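You operate a simulated robot arm through the tools that you are given. There is no shell and no other tool.

You are at the controls of a simulated robot arm. One attempt, no reset.

TASK
Swap the blue shim in the jig's slot for the one that centres the level's bubble.
Fine: the level goes across the empty nest, then to the platen's end by knob B; the old shim lies by the pink bar. Hands and the tools they hold stay out from under the raised head.

Only the result counts: the job must be done as asked and must still hold three seconds after the hand-in. Knocking over, shifting, dropping, spilling or breaking anything else fails it.

THE ROBOT
A 6-joint arm with a two-finger gripper, fixed in place. Base frame: the origin is on the floor under the middle of its stand, x ahead of it, y to its left, z up; the work surface is at about z = 84.3. Lengths are in cm, angles in degrees, forces in N, time in s.
It reaches about 157.2 cm from its shoulder. Its first joint turns from -166.0 to 166.0 degrees. Payload 2.45 kg.
Tool frame: the origin (TCP) lies between the finger pads and is the grasp point; the fingertips stand 2 cm ahead of it; z points along the fingers, y is the line along which they close. The gripper opens to 14 cm; its body begins 16.8 cm behind the TCP.
Orientation is told as [roll, pitch, yaw] about the base's x, y, z axes, in that order, counted from this pose: with the fingers straight down and closing along the base's y, the tool's x points along the base's -x, its y along +y and its z along -z.

THE INTERFACE
- The arm moves only by the tool nudge_tool. Its arguments are lists of equal length, an entry for each row: "delta_pos": the shift along the tool's x, y, z in units of 200 mm (1.0 is 200 mm), a list of three; "turn": the turn, a rotation vector about the tool's x, y, z in units of 60 degrees (1.0 is 60 degrees), a list of three; "fingers": the closure, from 0 (fully open) to 1 (shut). In form: {"delta_pos": [[dx, dy, dz], ...], "turn": [[ax, ay, az], ...], "fingers": [fingers, ...]}. A call has 1 to 20 rows; each row is the pose to reach, as a shift and turn from the pose commanded when the call began, along the tool's axes at that moment. A call with a number of a shift or a turn outside -1 to 1 is refused whole. Rows are played at 5 a second. More than 5 cm and 8.6 degrees between two rows, or a gripper value outside its range, and nothing of the call is played. A pose out of reach is approached as far as the arm can. The call stops where the force on the tool passes 40 N (or 10 N more than at its start, if that is more) or the arm is blocked; 0.2 s more then pass. The fingers move at their own pace (about 4.5 cm/s each) and stop on an object; they squeeze with about 29 N. The grip force told is the motor's: it shows also when the fingers shut on nothing. Time passes only in rows, and 0.2 s behind the last, so rows that repeat a pose let the fingers close. The reply holds the time, the measured pose of the TCP, the force on the tool along the base axes, the opening and the grip force, in the units named above and with some noise, with the torque about the TCP (base axes, N m) and any sound that the robot's microphone picked up.
- Cameras (640 x 400 px; columns grow to the right, rows downward): "scene" is fixed at [6.4, -48.81, 140.97]; the picture's right is [0.54, -0.84, 0.00], its down [-0.33, -0.22, -0.92] and it looks along [0.77, 0.50, -0.40] (base axes); focal length 314 px, centre (320, 200). "wrist" rides on the gripper at [7.8, 1.1, -20.9] in the tool frame; the picture's right is [-0.14, 0.99, 0.00], its down [-0.92, -0.13, -0.37] and it looks along [-0.36, -0.05, 0.93] (tool axes); focal length 280 px, centre (320, 200). There is no depth. A picture from a camera that has moved, and an enlarged one, comes with that camera's place and axes in the base frame and with its lens. The place of the scene camera against the robot may be out by one fixed shift of up to 2.5 cm in any direction.
- snapshot(camera): a new picture of that camera. No time passes.
- enlarge(camera, box): a new picture of the part [left, top, right, bottom] of that camera's present view, enlarged. No time passes.
- sign_off(): hands the job in; it is judged then, once.

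Nothing tells you positions but the pictures and the camera data. Unless the task says otherwise, let go and move clear before handing in.

The tools are called after ">>>" as name(argument=value, ...) on one line, values as JSON. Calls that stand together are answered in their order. nudge_tool: Moves the arm, as the interface text tells. Its arguments: {"type":"object","properties":{"delta_pos":{"type":"array","items":{"type":"array","items":{"type":"number"}}},"turn":{"type":"array","items":{"type":"array","items":{"type":"number"}}},"fingers":{"type":"array","items":{"type":"number"}}},"required":["delta_pos","turn","fingers"]} The other tools are called the same way: snapshot (camera) takes a picture; enlarge (camera, box) takes an enlarged picture of a part of a camera's view; sign_off () hands the job in.

At the start:

```text
time_s: 0.0
ee_pos: [76.75, -4.3, 118.21]
ee_rot: [0.1, 0.1, 0.0]
force: [0.3, 0.7, 0.6]
moment: [0.01, 0.01, 0.0]
width: 14.0
grip_force: 0.0
```

scene: 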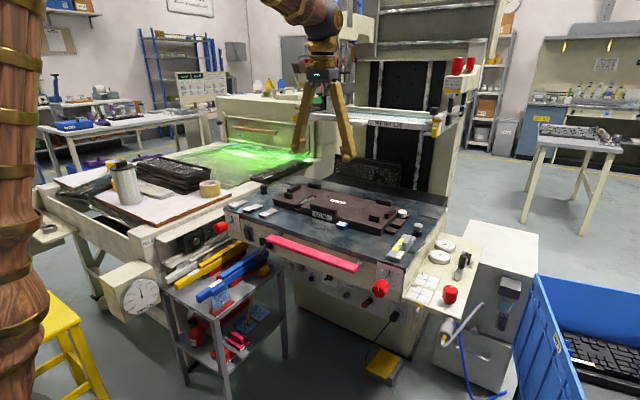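
wrist: 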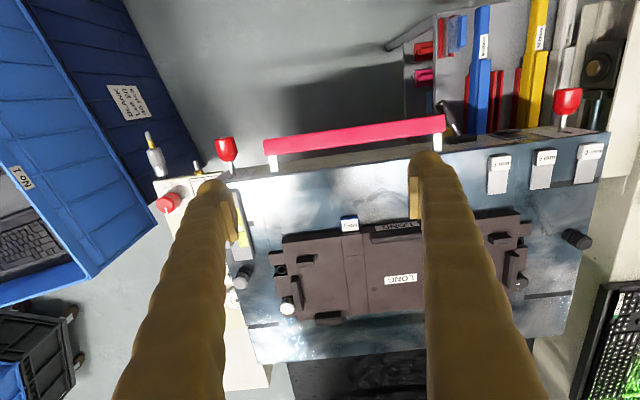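

I see a press-like machine with a platen, a brown jig, some shims lying on the platen, a pink bar, and a yellow-green level near the right end. I will look closer before moving anything.

>>> enlarge(camera="scene", box=[210, 160, 330, 235])

>>> enlarge(camera="scene", box=[290, 170, 430, 260])

>>> enlarge(camera="scene", box=[360, 200, 490, 310])

>>> enlarge(camera="wrist", box=[470, 120, 630, 220])

>>> enlarge(camera="wrist", box=[220, 190, 440, 330])

```text
5.33 times, centred on (270, 198) of scene
camera zoom: at [6.4, -48.81, 140.97], right [0.54, -0.84, 0.0], down [-0.33, -0.22, -0.92], along [0.77, 0.5, -0.4], focal length 1672 px, centre (587, 213)
```

zoom: 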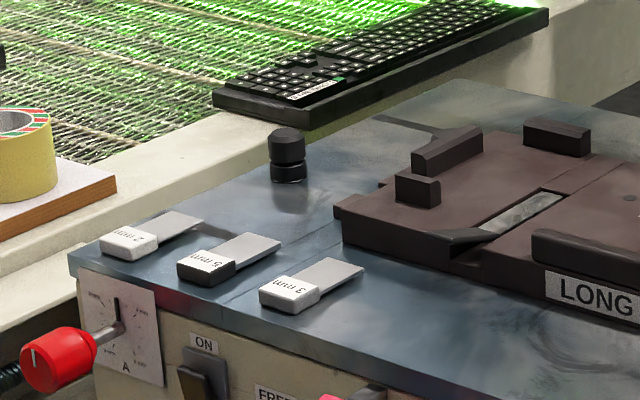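

```text
4.44 times, centred on (360, 215) of scene
camera zoom: at [6.4, -48.81, 140.97], right [0.54, -0.84, 0.0], down [-0.33, -0.22, -0.92], along [0.77, 0.5, -0.4], focal length 1393 px, centre (142, 133)
```

zoom: 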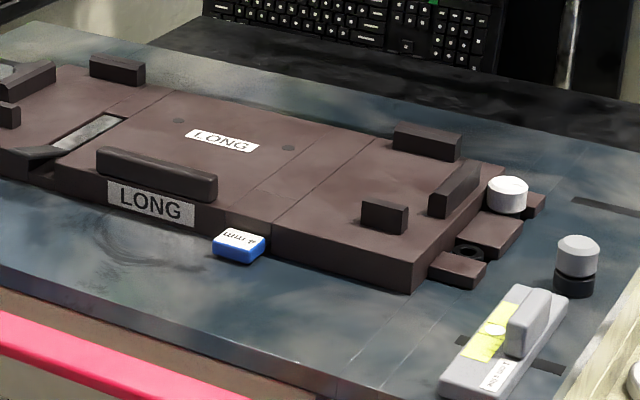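

```text
3.64 times, centred on (425, 255) of scene
camera zoom: at [6.4, -48.81, 140.97], right [0.54, -0.84, 0.0], down [-0.33, -0.22, -0.92], along [0.77, 0.5, -0.4], focal length 1140 px, centre (-62, 0)
```

zoom: 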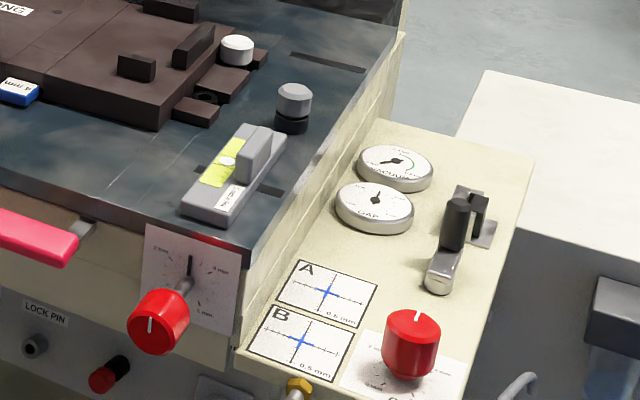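

```text
4.00 times, centred on (550, 170) of wrist
camera zoom: at [68.92, -3.13, 139.24], right [0.14, 0.99, 0.0], down [0.92, -0.13, 0.37], along [0.36, -0.05, -0.93], focal length 1122 px, centre (-600, 320)
```

zoom: 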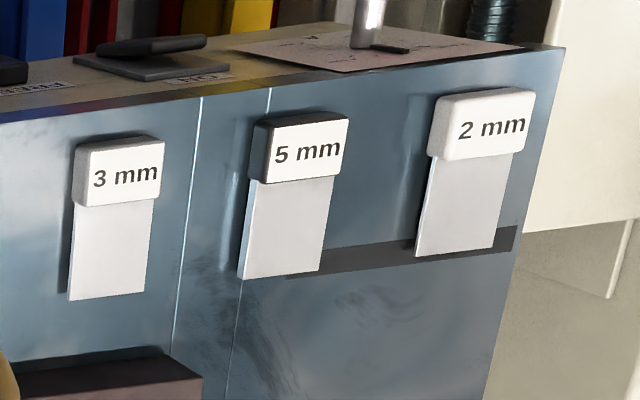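

```text
2.86 times, centred on (330, 260) of wrist
camera zoom: at [68.92, -3.13, 139.24], right [0.14, 0.99, 0.0], down [0.92, -0.13, 0.37], along [0.36, -0.05, -0.93], focal length 801 px, centre (291, 29)
```

zoom: 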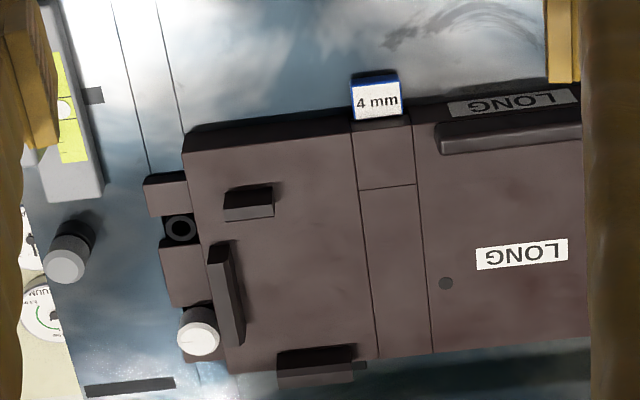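

The platen carries shims of 2, 5 and 3 mm on the left, the 4 mm blue one in the jig slot, and the level at the right by the knob. I want to see the head above and the jig's nests before moving.

>>> enlarge(camera="scene", box=[290, 80, 480, 200])

>>> enlarge(camera="scene", box=[265, 175, 345, 225])

>>> enlarge(camera="scene", box=[380, 215, 440, 270])

>>> enlarge(camera="scene", box=[150, 40, 300, 130])

>>> enlarge(camera="scene", box=[210, 210, 420, 330])

```text
3.33 times, centred on (385, 140) of scene
camera zoom: at [6.4, -48.81, 140.97], right [0.54, -0.84, 0.0], down [-0.33, -0.22, -0.92], along [0.77, 0.5, -0.4], focal length 1045 px, centre (103, 400)
```

zoom: 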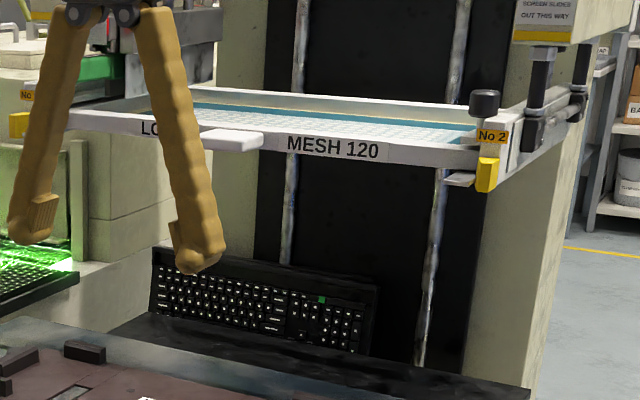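

```text
8.00 times, centred on (305, 200) of scene
camera zoom: at [6.4, -48.81, 140.97], right [0.54, -0.84, 0.0], down [-0.33, -0.22, -0.92], along [0.77, 0.5, -0.4], focal length 2508 px, centre (440, 200)
```

zoom: 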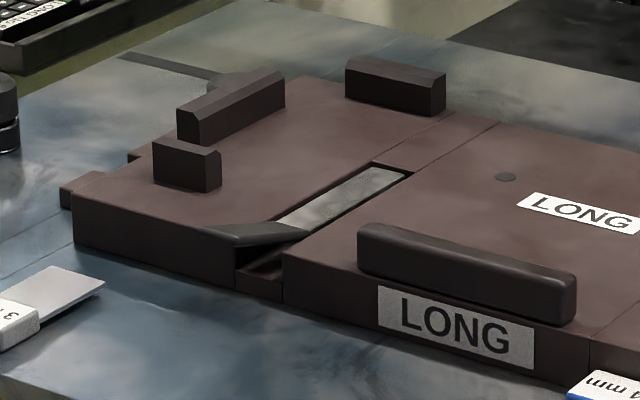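

```text
7.27 times, centred on (410, 242) of scene
camera zoom: at [6.4, -48.81, 140.97], right [0.54, -0.84, 0.0], down [-0.33, -0.22, -0.92], along [0.77, 0.5, -0.4], focal length 2280 px, centre (-334, -109)
```

zoom: 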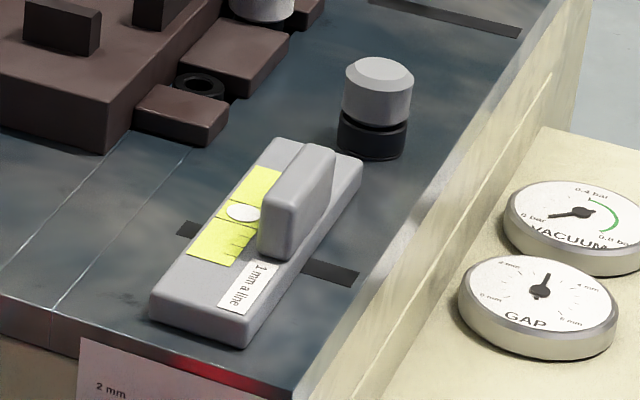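

```text
4.27 times, centred on (225, 85) of scene
camera zoom: at [6.4, -48.81, 140.97], right [0.54, -0.84, 0.0], down [-0.33, -0.22, -0.92], along [0.77, 0.5, -0.4], focal length 1338 px, centre (725, 691)
```

zoom: 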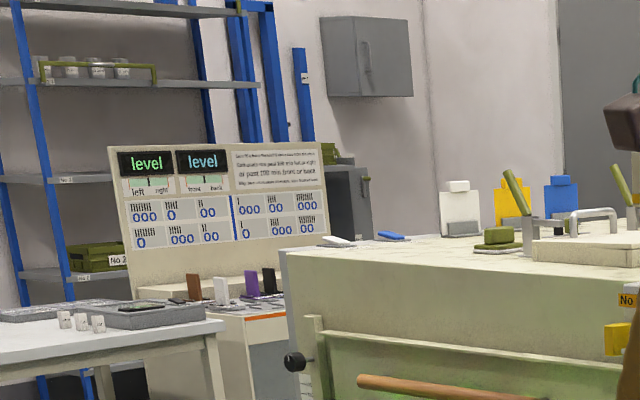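

```text
3.05 times, centred on (315, 270) of scene
camera zoom: at [6.4, -48.81, 140.97], right [0.54, -0.84, 0.0], down [-0.33, -0.22, -0.92], along [0.77, 0.5, -0.4], focal length 955 px, centre (335, -13)
```

zoom: 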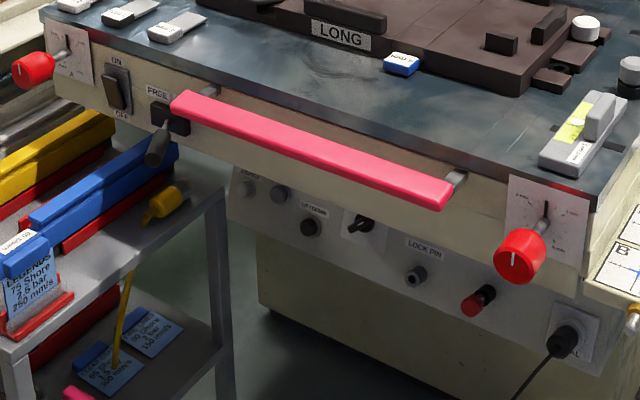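

There is a wall board showing "level" displays and some text; I'll zoom on it and on the level's bubble.

>>> enlarge(camera="scene", box=[202, 70, 230, 84])

>>> enlarge(camera="scene", box=[172, 70, 230, 108])

>>> enlarge(camera="scene", box=[392, 228, 422, 256])

>>> snapshot(camera="wrist")

```text
16.00 times, centred on (216, 77) of scene
camera zoom: at [6.4, -48.81, 140.97], right [0.54, -0.84, 0.0], down [-0.33, -0.22, -0.92], along [0.77, 0.5, -0.4], focal length 5016 px, centre (1984, 2168)
```

zoom: 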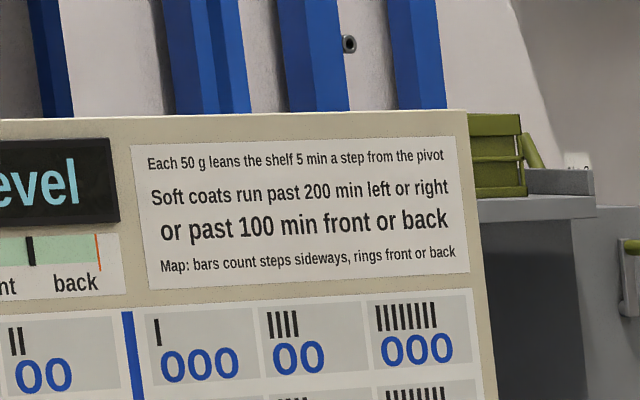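

```text
10.53 times, centred on (201, 89) of scene
camera zoom: at [6.4, -48.81, 140.97], right [0.54, -0.84, 0.0], down [-0.33, -0.22, -0.92], along [0.77, 0.5, -0.4], focal length 3300 px, centre (1573, 1368)
```

zoom: 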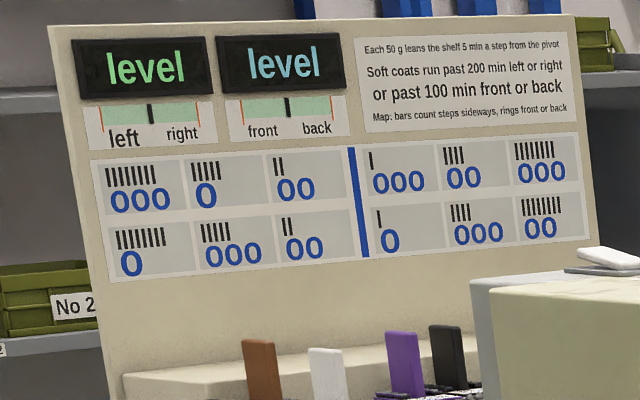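

```text
14.29 times, centred on (407, 242) of scene
camera zoom: at [6.4, -48.81, 140.97], right [0.54, -0.84, 0.0], down [-0.33, -0.22, -0.92], along [0.77, 0.5, -0.4], focal length 4478 px, centre (-923, -400)
```

zoom: 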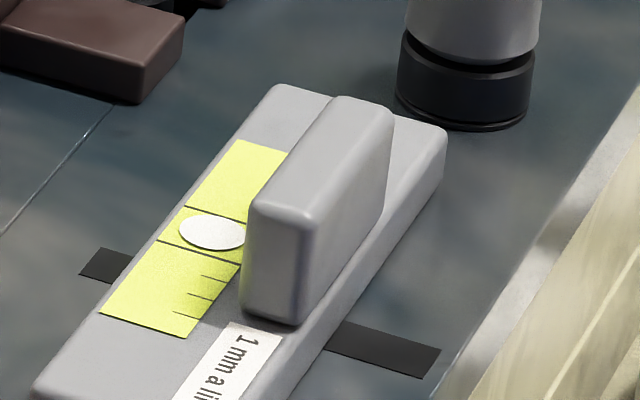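

```text
taken
camera wrist: at [68.92, -3.13, 139.24], right [0.14, 0.99, 0.0], down [0.92, -0.13, 0.37], along [0.36, -0.05, -0.93], focal length 280 px, centre (320, 200)
```

wrist: 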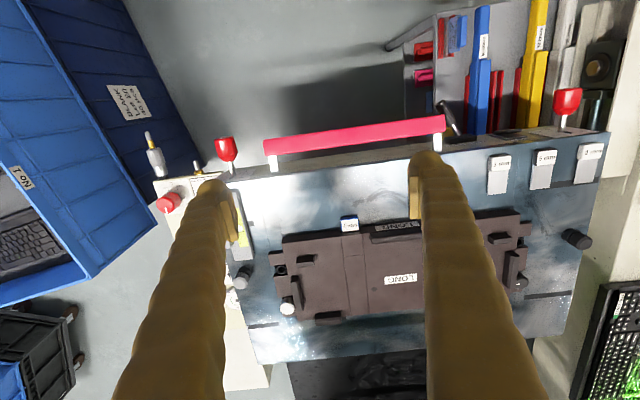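

The bubble on the flat platen is in the middle, and the lines are 1 mm each. I'll tip the wrist camera forward at the present height to see where the raised head ends.

>>> nudge_tool(delta_pos=[[0, 0, 0], [0, 0, 0], [0, 0, 0], [0, 0, 0]], turn=[[0, -0.13, 0], [0, -0.26, 0], [0, -0.39, 0], [0, -0.5, 0]], fingers=[0, 0, 0, 0])

>>> snapshot(camera="wrist")

>>> snapshot(camera="scene")

```text
time_s: 1.0
ee_pos: [76.73, -4.44, 118.33]
ee_rot: [0.0, -30.1, 0.0]
force: [0.3, -0.1, 0.4]
moment: [0.02, 0.0, 0.04]
width: 14.0
grip_force: 0.0
```

```text
taken
camera wrist: at [59.47, -3.16, 132.52], right [0.12, 0.99, 0.07], down [0.61, -0.13, 0.78], along [0.78, -0.05, -0.62], focal length 280 px, centre (320, 200)
```

wrist: 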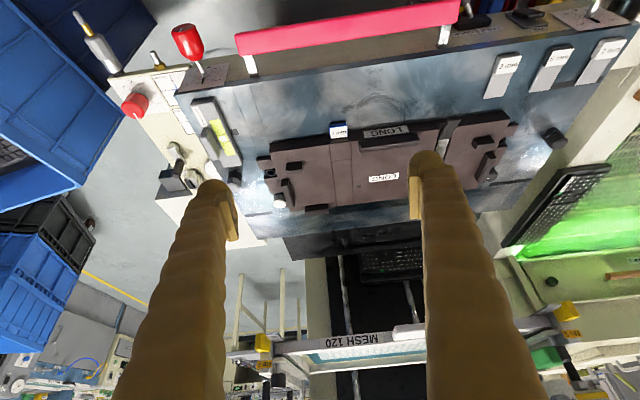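

```text
taken
```

scene: 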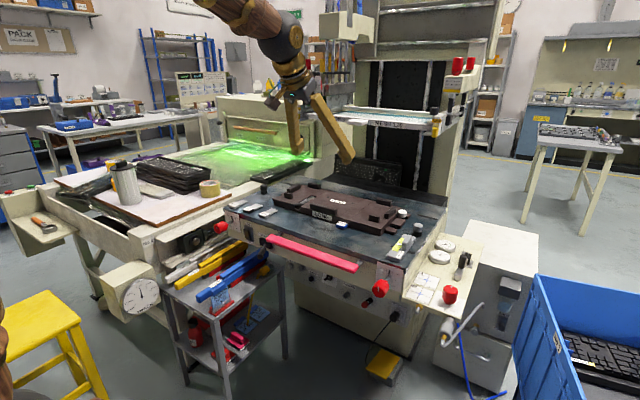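

The screen frame's front edge triangulates to about x = 133, z = 118, behind the jig. I'll check the rest of the head above it.

>>> enlarge(camera="scene", box=[290, 0, 510, 140])

>>> enlarge(camera="wrist", box=[190, 80, 530, 290])

>>> enlarge(camera="wrist", box=[200, 230, 640, 400])

```text
2.86 times, centred on (400, 70) of scene
camera zoom: at [6.4, -48.81, 140.97], right [0.54, -0.84, 0.0], down [-0.33, -0.22, -0.92], along [0.77, 0.5, -0.4], focal length 896 px, centre (91, 571)
```

zoom: 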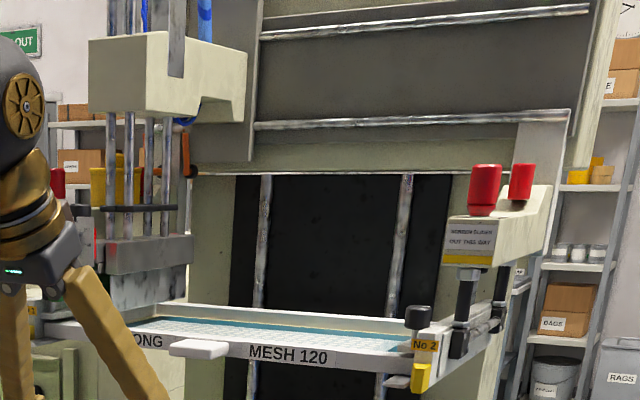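

```text
1.88 times, centred on (360, 185) of wrist
camera zoom: at [59.47, -3.16, 132.52], right [0.12, 0.99, 0.07], down [0.61, -0.13, 0.78], along [0.78, -0.05, -0.62], focal length 528 px, centre (245, 228)
```

zoom: 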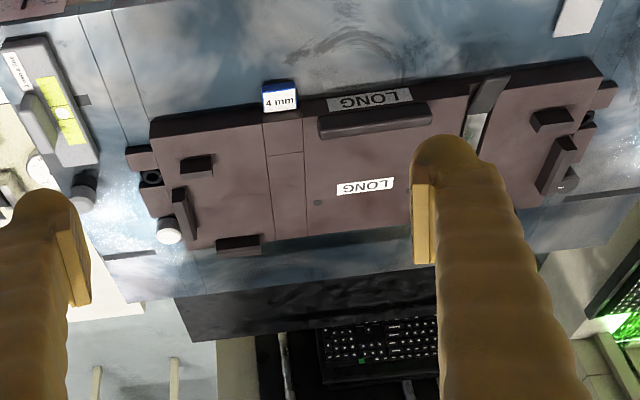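

```text
1.45 times, centred on (420, 315) of wrist
camera zoom: at [59.47, -3.16, 132.52], right [0.12, 0.99, 0.07], down [0.61, -0.13, 0.78], along [0.78, -0.05, -0.62], focal length 408 px, centre (174, 33)
```

zoom: 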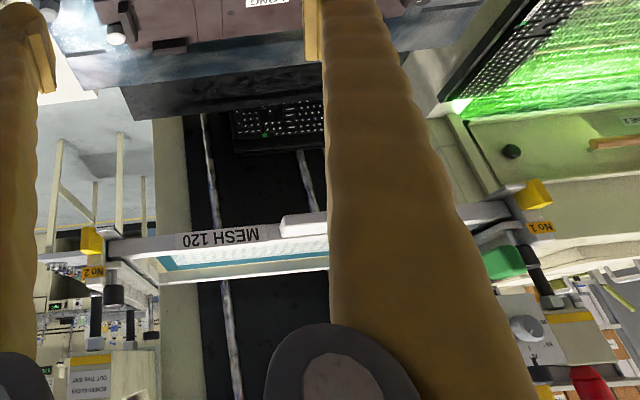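

The head sits at x ≥ ~128, so the jig (x ≈ 98–118) is reachable from in front of it. I'll straighten the tool again and come closer to the jig for a better look.

>>> nudge_tool(delta_pos=[[0, 0, 0], [0, 0, 0], [0, 0, 0], [0, 0, 0]], turn=[[0, 0.13, 0], [0, 0.26, 0], [0, 0.39, 0], [0, 0.5, 0]], fingers=[0, 0, 0, 0])

>>> nudge_tool(delta_pos=[[-0.2, 0, 0], [-0.4, 0, 0], [-0.6, -0.05, 0.1], [-0.8, -0.1, 0.2], [-0.9, -0.15, 0.3]], turn=[[0, 0, 0], [0, 0, 0], [0, 0, 0], [0, 0, 0], [0, 0, 0]], fingers=[0, 0, 0, 0, 0])

>>> snapshot(camera="wrist")

>>> snapshot(camera="scene")

```text
time_s: 2.0
ee_pos: [76.65, -4.4, 118.39]
ee_rot: [0.1, 0.1, 0.0]
force: [-0.7, 0.6, 1.1]
moment: [-0.01, -0.02, -0.01]
width: 14.0
grip_force: 0.0
```

```text
time_s: 3.2
ee_pos: [94.91, -7.21, 112.45]
ee_rot: [0.0, -0.2, 0.1]
force: [-0.6, 0.2, 0.1]
moment: [0.0, -0.04, -0.01]
width: 13.99
grip_force: 0.0
```

```text
taken
camera wrist: at [87.13, -5.96, 133.36], right [0.14, 0.99, 0.0], down [0.92, -0.13, 0.37], along [0.37, -0.05, -0.93], focal length 280 px, centre (320, 200)
```

wrist: 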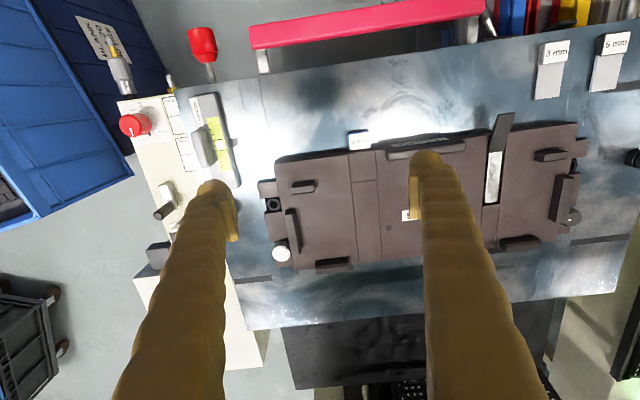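

```text
taken
```

scene: 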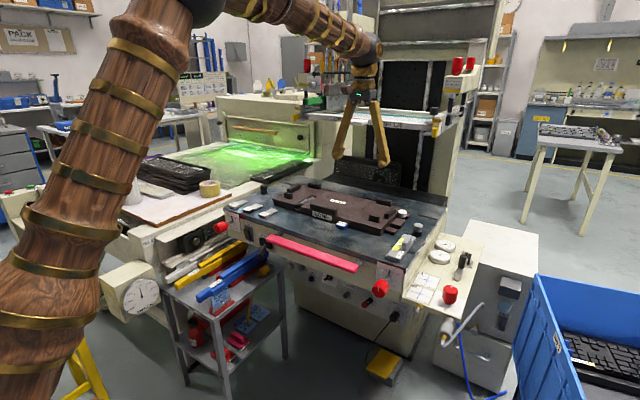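

>>> enlarge(camera="wrist", box=[230, 110, 420, 290])

>>> enlarge(camera="wrist", box=[430, 80, 640, 270])

>>> enlarge(camera="wrist", box=[150, 70, 290, 210])

```text
2.22 times, centred on (325, 200) of wrist
camera zoom: at [87.13, -5.96, 133.36], right [0.14, 0.99, 0.0], down [0.92, -0.13, 0.37], along [0.37, -0.05, -0.93], focal length 623 px, centre (309, 200)
```

zoom: 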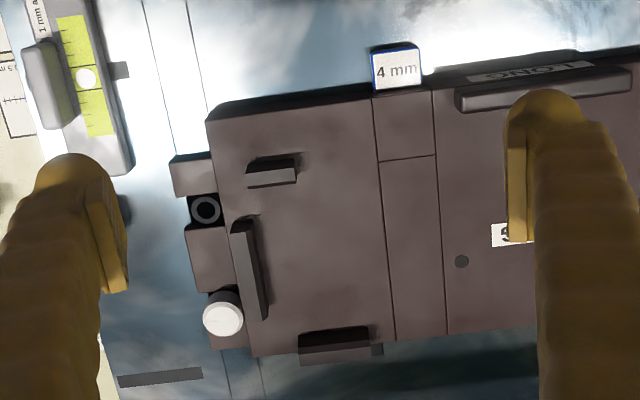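

```text
2.11 times, centred on (535, 175) of wrist
camera zoom: at [87.13, -5.96, 133.36], right [0.14, 0.99, 0.0], down [0.92, -0.13, 0.37], along [0.37, -0.05, -0.93], focal length 590 px, centre (-133, 253)
```

zoom: 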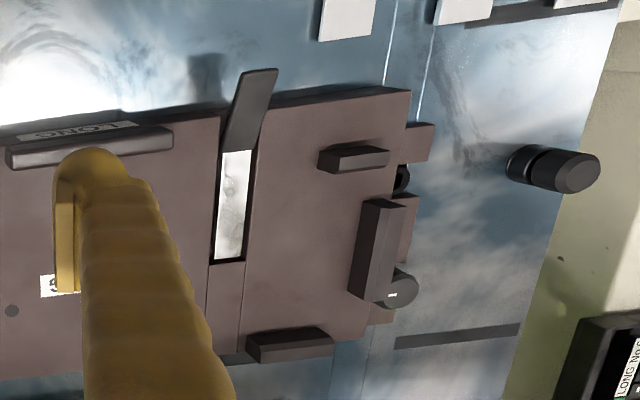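

```text
2.86 times, centred on (220, 140) of wrist
camera zoom: at [87.13, -5.96, 133.36], right [0.14, 0.99, 0.0], down [0.92, -0.13, 0.37], along [0.37, -0.05, -0.93], focal length 801 px, centre (606, 371)
```

zoom: 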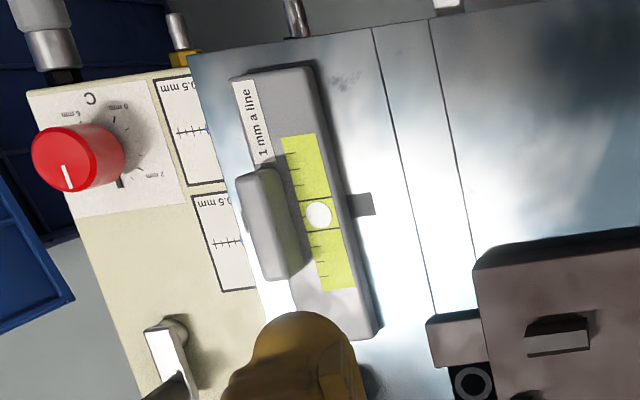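

The jig spans y ≈ -15 to 34 and the level (about 15.5 x 4.8 cm, grip rib along it) lies at x ≈ 86–101, y ≈ -27 to -22. I'll look at how the jig sits, and at its slots, more sharply.

>>> enlarge(camera="scene", box=[335, 205, 410, 245])

>>> enlarge(camera="scene", box=[268, 180, 340, 225])

>>> enlarge(camera="wrist", box=[330, 110, 430, 200])

>>> enlarge(camera="wrist", box=[470, 100, 550, 240])

>>> enlarge(camera="wrist", box=[185, 85, 245, 190])

```text
8.53 times, centred on (372, 225) of scene
camera zoom: at [6.4, -48.81, 140.97], right [0.54, -0.84, 0.0], down [-0.33, -0.22, -0.92], along [0.77, 0.5, -0.4], focal length 2675 px, centre (-128, -13)
```

zoom: 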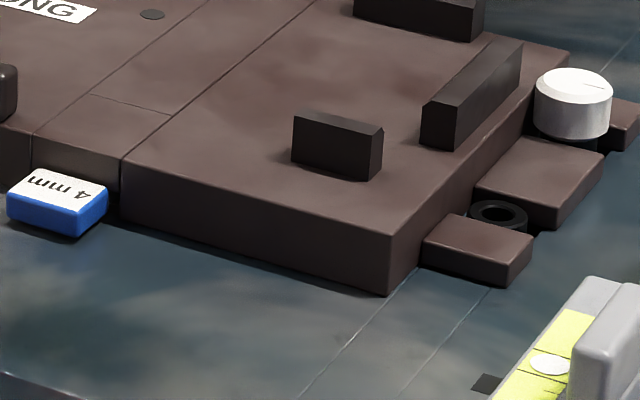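

```text
8.89 times, centred on (304, 202) of scene
camera zoom: at [6.4, -48.81, 140.97], right [0.54, -0.84, 0.0], down [-0.33, -0.22, -0.92], along [0.77, 0.5, -0.4], focal length 2786 px, centre (462, 178)
```

zoom: 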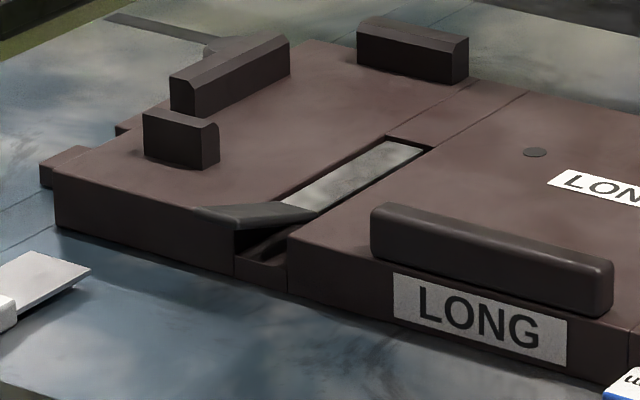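

```text
4.44 times, centred on (380, 155) of wrist
camera zoom: at [87.13, -5.96, 133.36], right [0.14, 0.99, 0.0], down [0.92, -0.13, 0.37], along [0.37, -0.05, -0.93], focal length 1246 px, centre (53, 400)
```

zoom: 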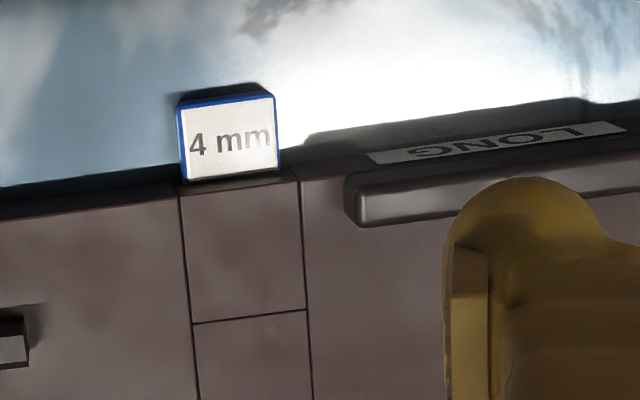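

```text
2.86 times, centred on (510, 170) of wrist
camera zoom: at [87.13, -5.96, 133.36], right [0.14, 0.99, 0.0], down [0.92, -0.13, 0.37], along [0.37, -0.05, -0.93], focal length 801 px, centre (-223, 286)
```

zoom: 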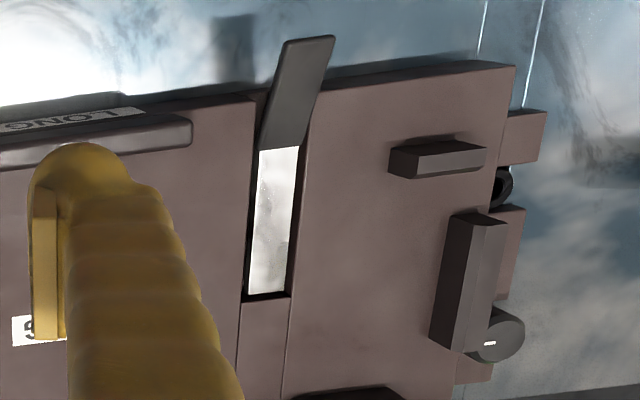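

```text
3.81 times, centred on (215, 138) of wrist
camera zoom: at [87.13, -5.96, 133.36], right [0.14, 0.99, 0.0], down [0.92, -0.13, 0.37], along [0.37, -0.05, -0.93], focal length 1068 px, centre (720, 438)
```

zoom: 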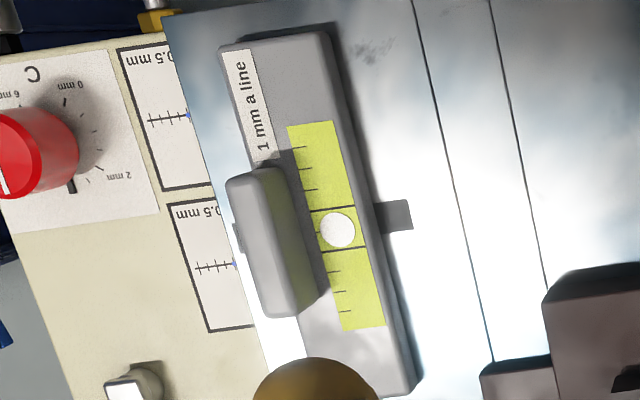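

The shim candidates and level are clear; I'll move over the level at a safe height to measure its grip rib for grasping.

>>> nudge_tool(delta_pos=[[0, -0.2, 0], [0, -0.4, 0], [0, -0.6, 0], [0, -0.8, 0], [0, -0.89, 0.1], [0.05, -0.89, 0.2]], turn=[[0, 0, 0], [0, 0, 0], [0, 0, 0], [0, 0, 0], [0, 0, 0], [0, 0, 0]], fingers=[0, 0, 0, 0, 0, 0])

>>> snapshot(camera="wrist")

>>> enlarge(camera="wrist", box=[240, 80, 420, 230])

>>> snapshot(camera="scene")

```text
time_s: 4.6
ee_pos: [93.77, -25.07, 108.35]
ee_rot: [-0.1, 0.0, 0.0]
force: [0.4, -1.1, 1.1]
moment: [0.01, 0.01, -0.01]
width: 13.99
grip_force: 0.1
```

```text
taken
camera wrist: at [85.98, -23.85, 129.22], right [0.14, 0.99, 0.0], down [0.92, -0.13, 0.37], along [0.37, -0.05, -0.93], focal length 280 px, centre (320, 200)
```

wrist: 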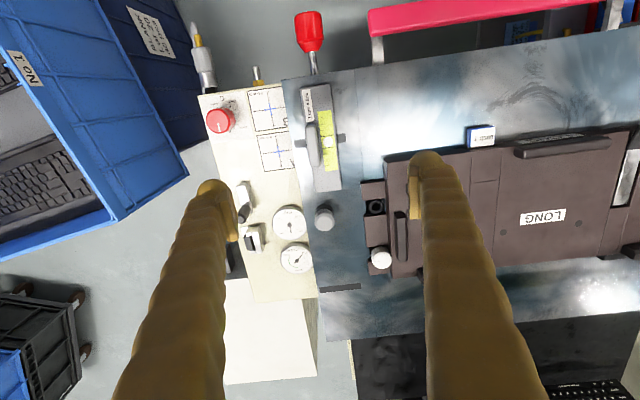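

```text
2.67 times, centred on (330, 155) of wrist
camera zoom: at [85.98, -23.85, 129.22], right [0.14, 0.99, 0.0], down [0.92, -0.13, 0.37], along [0.37, -0.05, -0.93], focal length 748 px, centre (293, 320)
```

zoom: 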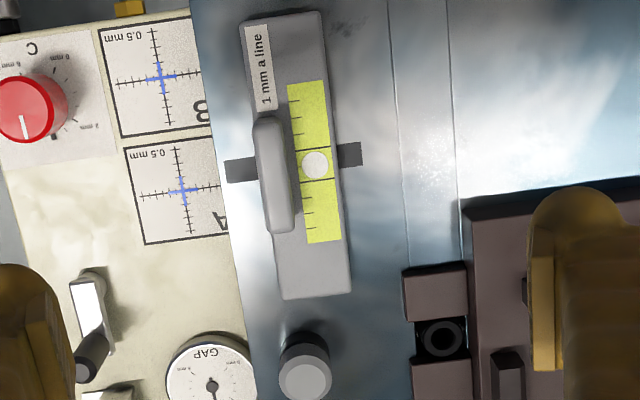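

```text
taken
```

scene: 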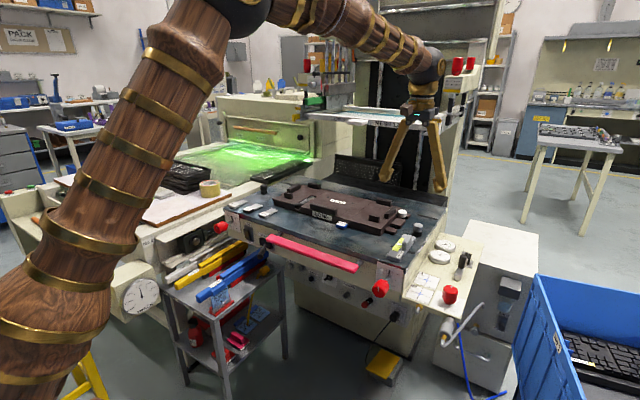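

The level's rib is at about (93.8, -25.85), top near z = 89, aligned with x. I'll narrow the fingers to about 6 cm and come down to just above it, then check.

>>> nudge_tool(delta_pos=[[0, -0.039, 0.1], [0, -0.039, 0.3], [0, -0.039, 0.5], [0, -0.039, 0.65], [0, -0.039, 0.75], [0, -0.039, 0.75]], turn=[[0, 0, 0], [0, 0, 0], [0, 0, 0], [0, 0, 0], [0, 0, 0], [0, 0, 0]], fingers=[0.57, 0.57, 0.57, 0.57, 0.57, 0.57])

>>> snapshot(camera="wrist")

>>> enlarge(camera="scene", box=[370, 200, 470, 270])

```text
time_s: 6.0
ee_pos: [93.75, -26.16, 93.06]
ee_rot: [-0.1, 0.1, -0.1]
force: [0.1, 0.4, 0.6]
moment: [0.05, 0.0, -0.01]
width: 6.01
grip_force: 0.0
```

```text
taken
camera wrist: at [85.92, -24.9, 114.06], right [0.14, 0.99, 0.0], down [0.92, -0.13, 0.37], along [0.37, -0.05, -0.93], focal length 280 px, centre (320, 200)
```

wrist: 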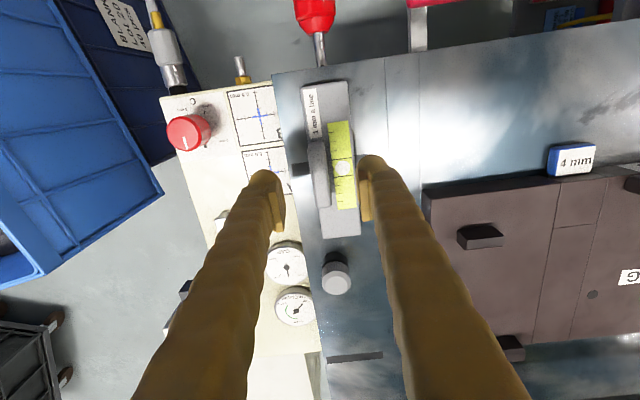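

```text
5.71 times, centred on (420, 235) of scene
camera zoom: at [6.4, -48.81, 140.97], right [0.54, -0.84, 0.0], down [-0.33, -0.22, -0.92], along [0.77, 0.5, -0.4], focal length 1791 px, centre (-251, 0)
```

zoom: 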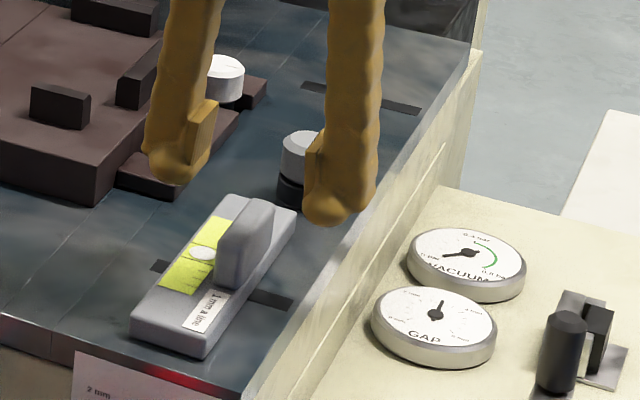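

>>> enlarge(camera="wrist", box=[260, 70, 400, 250])

```text
2.22 times, centred on (330, 160) of wrist
camera zoom: at [85.92, -24.9, 114.06], right [0.14, 0.99, 0.0], down [0.92, -0.13, 0.37], along [0.37, -0.05, -0.93], focal length 623 px, centre (298, 289)
```

zoom: 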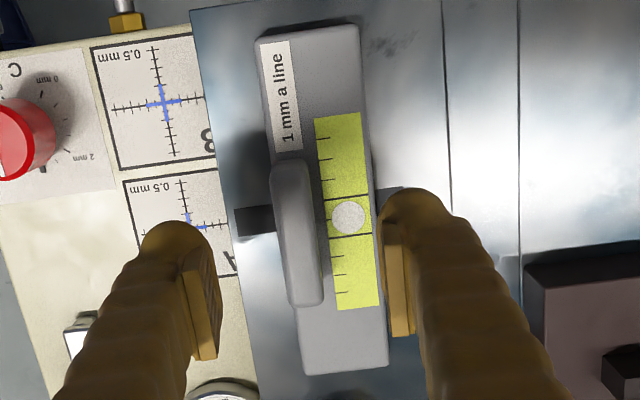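

The rib is centred between the fingers. I'll lower to TCP z ≈ 88.8, so tips stay above the level's base plate, and close.

>>> nudge_tool(delta_pos=[[0, 0, 0.07], [0, 0, 0.14], [0, 0, 0.19], [0, 0, 0.215], [0, 0, 0.215]], turn=[[0, 0, 0], [0, 0, 0], [0, 0, 0], [0, 0, 0], [0, 0, 0]], fingers=[0.57, 0.57, 0.57, 0.57, 0.57])

>>> enlarge(camera="scene", box=[370, 200, 470, 270])

>>> enlarge(camera="wrist", box=[260, 70, 400, 250])

```text
time_s: 7.2
ee_pos: [93.7, -26.0, 88.93]
ee_rot: [0.0, -0.1, -0.1]
force: [0.3, 0.4, -0.1]
moment: [0.0, -0.01, 0.01]
width: 6.03
grip_force: 0.1
```

```text
5.71 times, centred on (420, 235) of scene
camera zoom: at [6.4, -48.81, 140.97], right [0.54, -0.84, 0.0], down [-0.33, -0.22, -0.92], along [0.77, 0.5, -0.4], focal length 1791 px, centre (-251, 0)
```

zoom: 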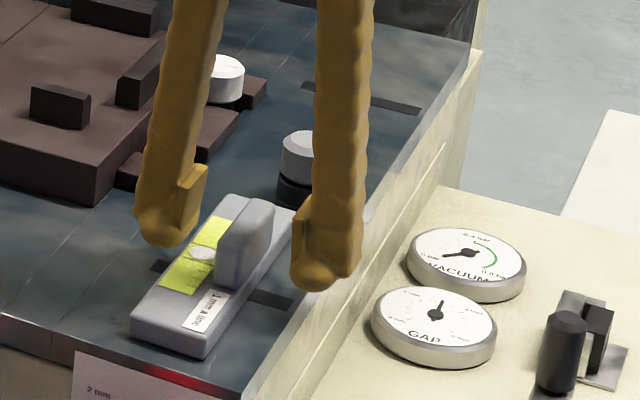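

```text
2.22 times, centred on (330, 160) of wrist
camera zoom: at [85.87, -24.73, 109.92], right [0.14, 0.99, 0.0], down [0.92, -0.13, 0.37], along [0.37, -0.05, -0.93], focal length 623 px, centre (298, 289)
```

zoom: 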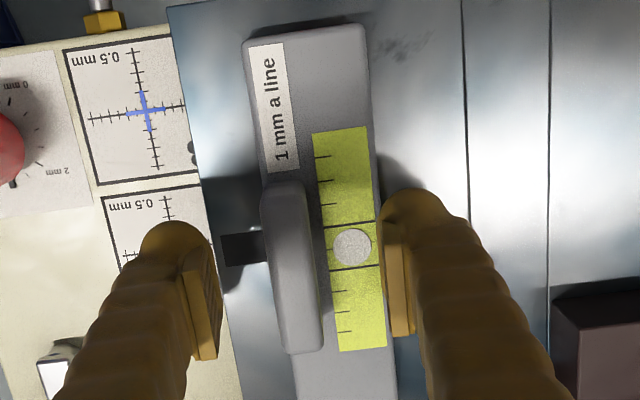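

Fingers straddle the rib well; I'll shift 2 mm to centre and close.

>>> nudge_tool(delta_pos=[[0, -0.01, 0], [0, -0.01, 0], [0, -0.01, 0], [0, -0.01, 0], [0, -0.01, 0]], turn=[[0, 0, 0], [0, 0, 0], [0, 0, 0], [0, 0, 0], [0, 0, 0]], fingers=[0.57, 0.75, 1, 1, 1])

>>> enlarge(camera="scene", box=[370, 200, 470, 270])

>>> enlarge(camera="wrist", box=[260, 70, 400, 250])

```text
time_s: 8.4
ee_pos: [93.7, -26.15, 88.96]
ee_rot: [0.1, 0.0, 0.0]
force: [-0.6, -0.4, -0.5]
moment: [0.0, -0.04, -0.01]
width: 1.49
grip_force: 28.8
```

```text
5.71 times, centred on (420, 235) of scene
camera zoom: at [6.4, -48.81, 140.97], right [0.54, -0.84, 0.0], down [-0.33, -0.22, -0.92], along [0.77, 0.5, -0.4], focal length 1791 px, centre (-251, 0)
```

zoom: 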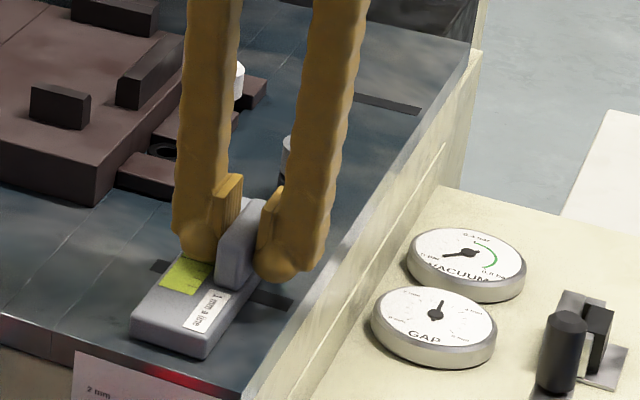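

```text
2.22 times, centred on (330, 160) of wrist
camera zoom: at [85.85, -24.91, 109.95], right [0.14, 0.99, 0.0], down [0.92, -0.13, 0.37], along [0.36, -0.05, -0.93], focal length 623 px, centre (298, 289)
```

zoom: 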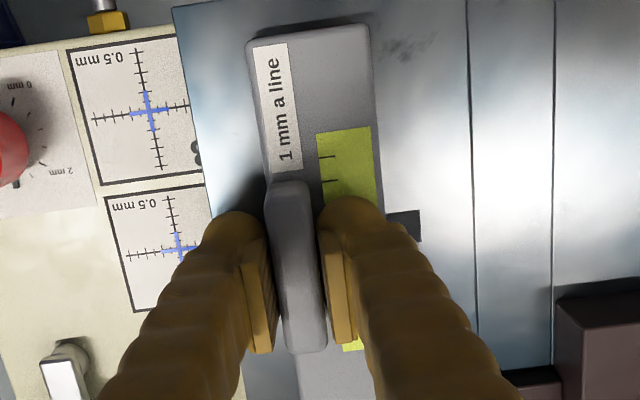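

The level is gripped (1.49 cm wide rib). I'll lift it straight up 10 cm and check it hangs level.

>>> nudge_tool(delta_pos=[[0, 0, -0.03], [0, 0, -0.1], [0, 0, -0.25], [0, 0, -0.4], [0, 0, -0.5]], turn=[[0, 0, 0], [0, 0, 0], [0, 0, 0], [0, 0, 0], [0, 0, 0]], fingers=[1, 1, 1, 1, 1])

>>> snapshot(camera="wrist")

>>> enlarge(camera="scene", box=[370, 160, 470, 270])

```text
time_s: 9.6
ee_pos: [93.55, -25.99, 98.9]
ee_rot: [0.0, 0.0, 0.0]
force: [-0.2, -0.3, -0.2]
moment: [0.01, 0.04, 0.01]
width: 0.0
grip_force: 29.1
```

```text
taken
camera wrist: at [85.79, -24.82, 119.94], right [0.14, 0.99, 0.0], down [0.92, -0.13, 0.37], along [0.36, -0.05, -0.93], focal length 280 px, centre (320, 200)
```

wrist: 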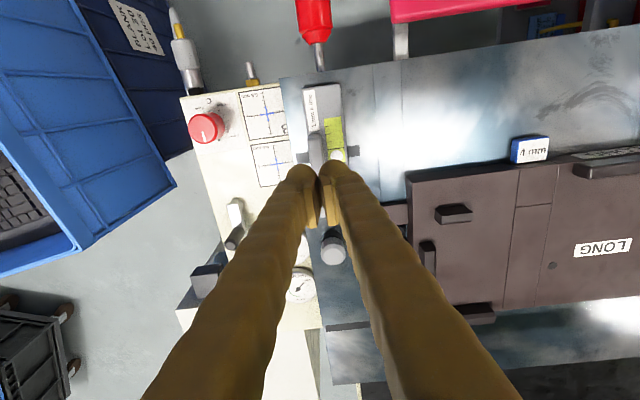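

```text
3.64 times, centred on (420, 215) of scene
camera zoom: at [6.4, -48.81, 140.97], right [0.54, -0.84, 0.0], down [-0.33, -0.22, -0.92], along [0.77, 0.5, -0.4], focal length 1140 px, centre (-44, 146)
```

zoom: 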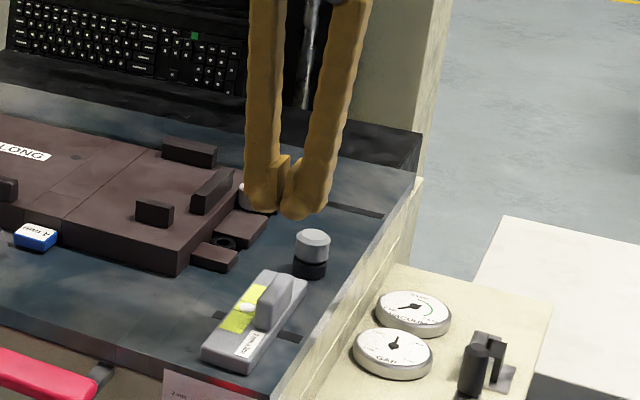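

The fingers slipped off the rib on lifting (opening reads 0); the level appears to have stayed where it was. I'll check it closely before grasping deeper.

>>> enlarge(camera="scene", box=[385, 220, 445, 265])

>>> enlarge(camera="wrist", box=[270, 70, 400, 180])

```text
8.89 times, centred on (415, 242) of scene
camera zoom: at [6.4, -48.81, 140.97], right [0.54, -0.84, 0.0], down [-0.33, -0.22, -0.92], along [0.77, 0.5, -0.4], focal length 2786 px, centre (-524, -178)
```

zoom: 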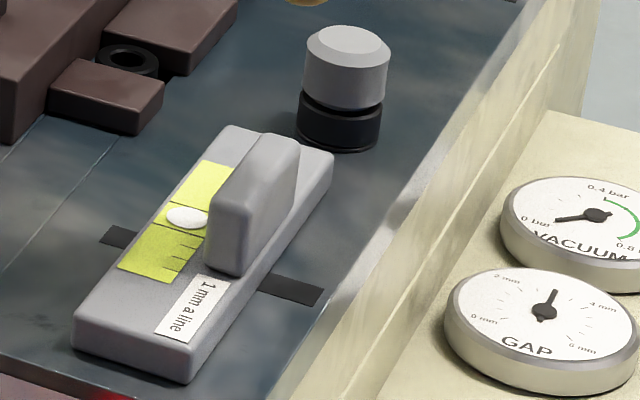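

```text
3.64 times, centred on (335, 125) of wrist
camera zoom: at [85.79, -24.82, 119.94], right [0.14, 0.99, 0.0], down [0.92, -0.13, 0.37], along [0.36, -0.05, -0.93], focal length 1020 px, centre (266, 473)
```

zoom: 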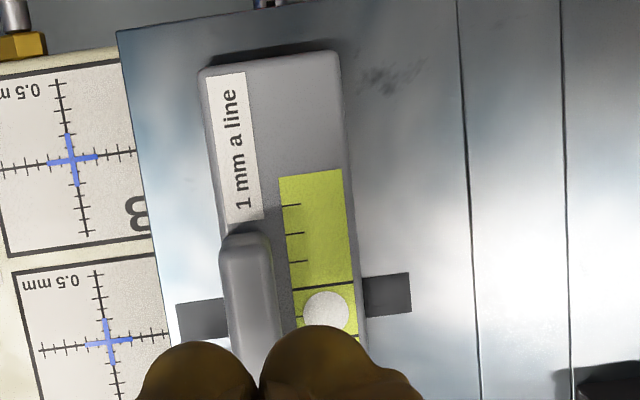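

The level is upright and essentially where it was, so the grip was just too shallow. I'll reopen, go back down, and then creep deeper while watching the force.

>>> nudge_tool(delta_pos=[[0, 0, 0], [0, 0, 0], [0, 0, 0.15], [0, 0, 0.3], [0, 0, 0.4], [0, 0, 0.48], [0, 0, 0.5]], turn=[[0, 0, 0], [0, 0, 0], [0, 0, 0], [0, 0, 0], [0, 0, 0], [0, 0, 0], [0, 0, 0]], fingers=[0.64, 0.64, 0.64, 0.64, 0.64, 0.64, 0.64])

>>> nudge_tool(delta_pos=[[0, 0, 0.01], [0, 0, 0.02]], turn=[[0, 0, 0], [0, 0, 0]], fingers=[0.64, 0.64])

>>> nudge_tool(delta_pos=[[0, 0, 0.01], [0, 0, 0.02]], turn=[[0, 0, 0], [0, 0, 0]], fingers=[0.64, 0.64])

>>> enlarge(camera="scene", box=[370, 200, 470, 270])

>>> enlarge(camera="wrist", box=[260, 70, 400, 250])

```text
time_s: 11.2
ee_pos: [93.76, -26.07, 88.98]
ee_rot: [0.1, 0.0, -0.1]
force: [-0.5, -0.1, -0.2]
moment: [-0.01, -0.02, 0.02]
width: 5.03
grip_force: 0.1
```

```text
time_s: 11.8
ee_pos: [93.75, -26.18, 88.51]
ee_rot: [0.0, 0.0, 0.0]
force: [0.4, -0.6, 0.0]
moment: [0.01, -0.04, 0.02]
width: 5.02
grip_force: 0.1
```

```text
time_s: 12.4
ee_pos: [93.8, -26.07, 88.53]
ee_rot: [0.1, -0.1, -0.1]
force: [-4.3, -0.3, 32.8]
moment: [1.12, 0.11, 0.17]
width: 5.2
grip_force: 1.2
```

```text
5.71 times, centred on (420, 235) of scene
camera zoom: at [6.4, -48.81, 140.97], right [0.54, -0.84, 0.0], down [-0.33, -0.22, -0.92], along [0.77, 0.5, -0.4], focal length 1791 px, centre (-251, 0)
```

zoom: 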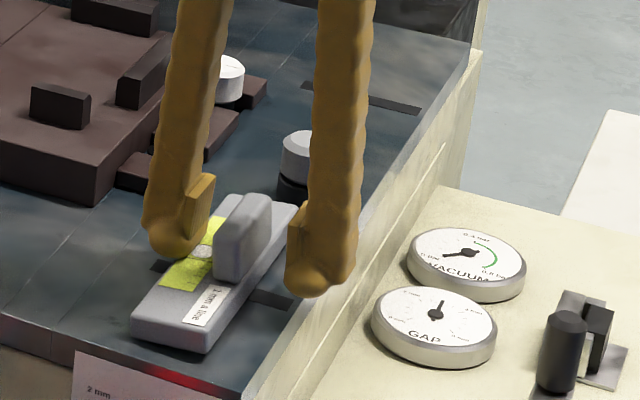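

```text
2.22 times, centred on (330, 160) of wrist
camera zoom: at [85.89, -24.86, 109.42], right [0.14, 0.99, 0.0], down [0.92, -0.13, 0.37], along [0.37, -0.05, -0.93], focal length 623 px, centre (298, 289)
```

zoom: 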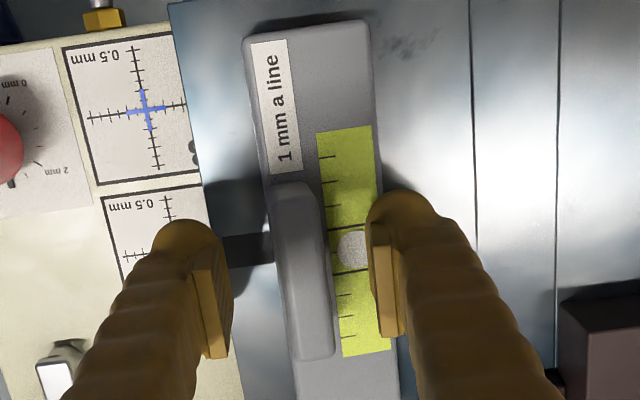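

The inner fingertip touches the level's base plate at TCP z ≈ 88.5, so that is the deepest grip. I'll back off half a millimetre or so, close firmly, and lift slowly this time.

>>> nudge_tool(delta_pos=[[0, 0.004, -0.024], [0, 0.008, -0.024], [0, 0.008, -0.024], [0, 0.008, -0.024], [0, 0.008, -0.024], [0, 0.008, -0.024]], turn=[[0, 0, 0], [0, 0, 0], [0, 0, 0], [0, 0, 0], [0, 0, 0], [0, 0, 0]], fingers=[0.64, 0.64, 1, 1, 1, 1])

>>> enlarge(camera="scene", box=[390, 210, 450, 260])

>>> enlarge(camera="wrist", box=[260, 70, 400, 250])

```text
time_s: 13.8
ee_pos: [93.67, -26.1, 88.57]
ee_rot: [-0.1, 0.0, 0.0]
force: [0.0, -1.5, 3.2]
moment: [0.05, -0.04, -0.02]
width: 1.47
grip_force: 28.6
```

```text
8.00 times, centred on (420, 235) of scene
camera zoom: at [6.4, -48.81, 140.97], right [0.54, -0.84, 0.0], down [-0.33, -0.22, -0.92], along [0.77, 0.5, -0.4], focal length 2508 px, centre (-480, -80)
```

zoom: 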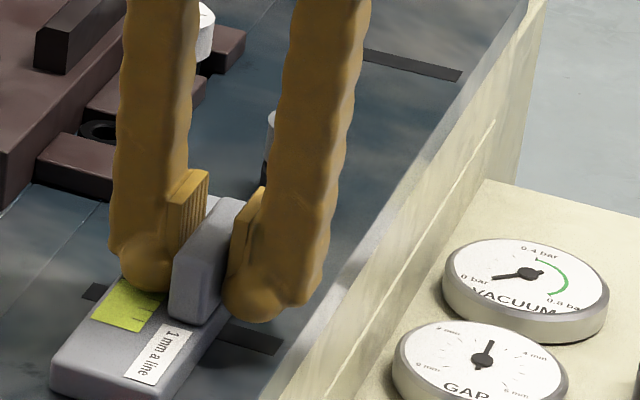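

```text
2.22 times, centred on (330, 160) of wrist
camera zoom: at [85.94, -24.77, 109.56], right [0.14, 0.99, 0.0], down [0.92, -0.13, 0.37], along [0.36, -0.05, -0.93], focal length 623 px, centre (298, 289)
```

zoom: 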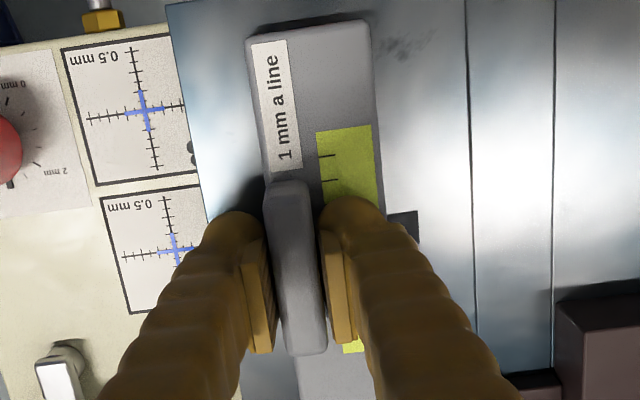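

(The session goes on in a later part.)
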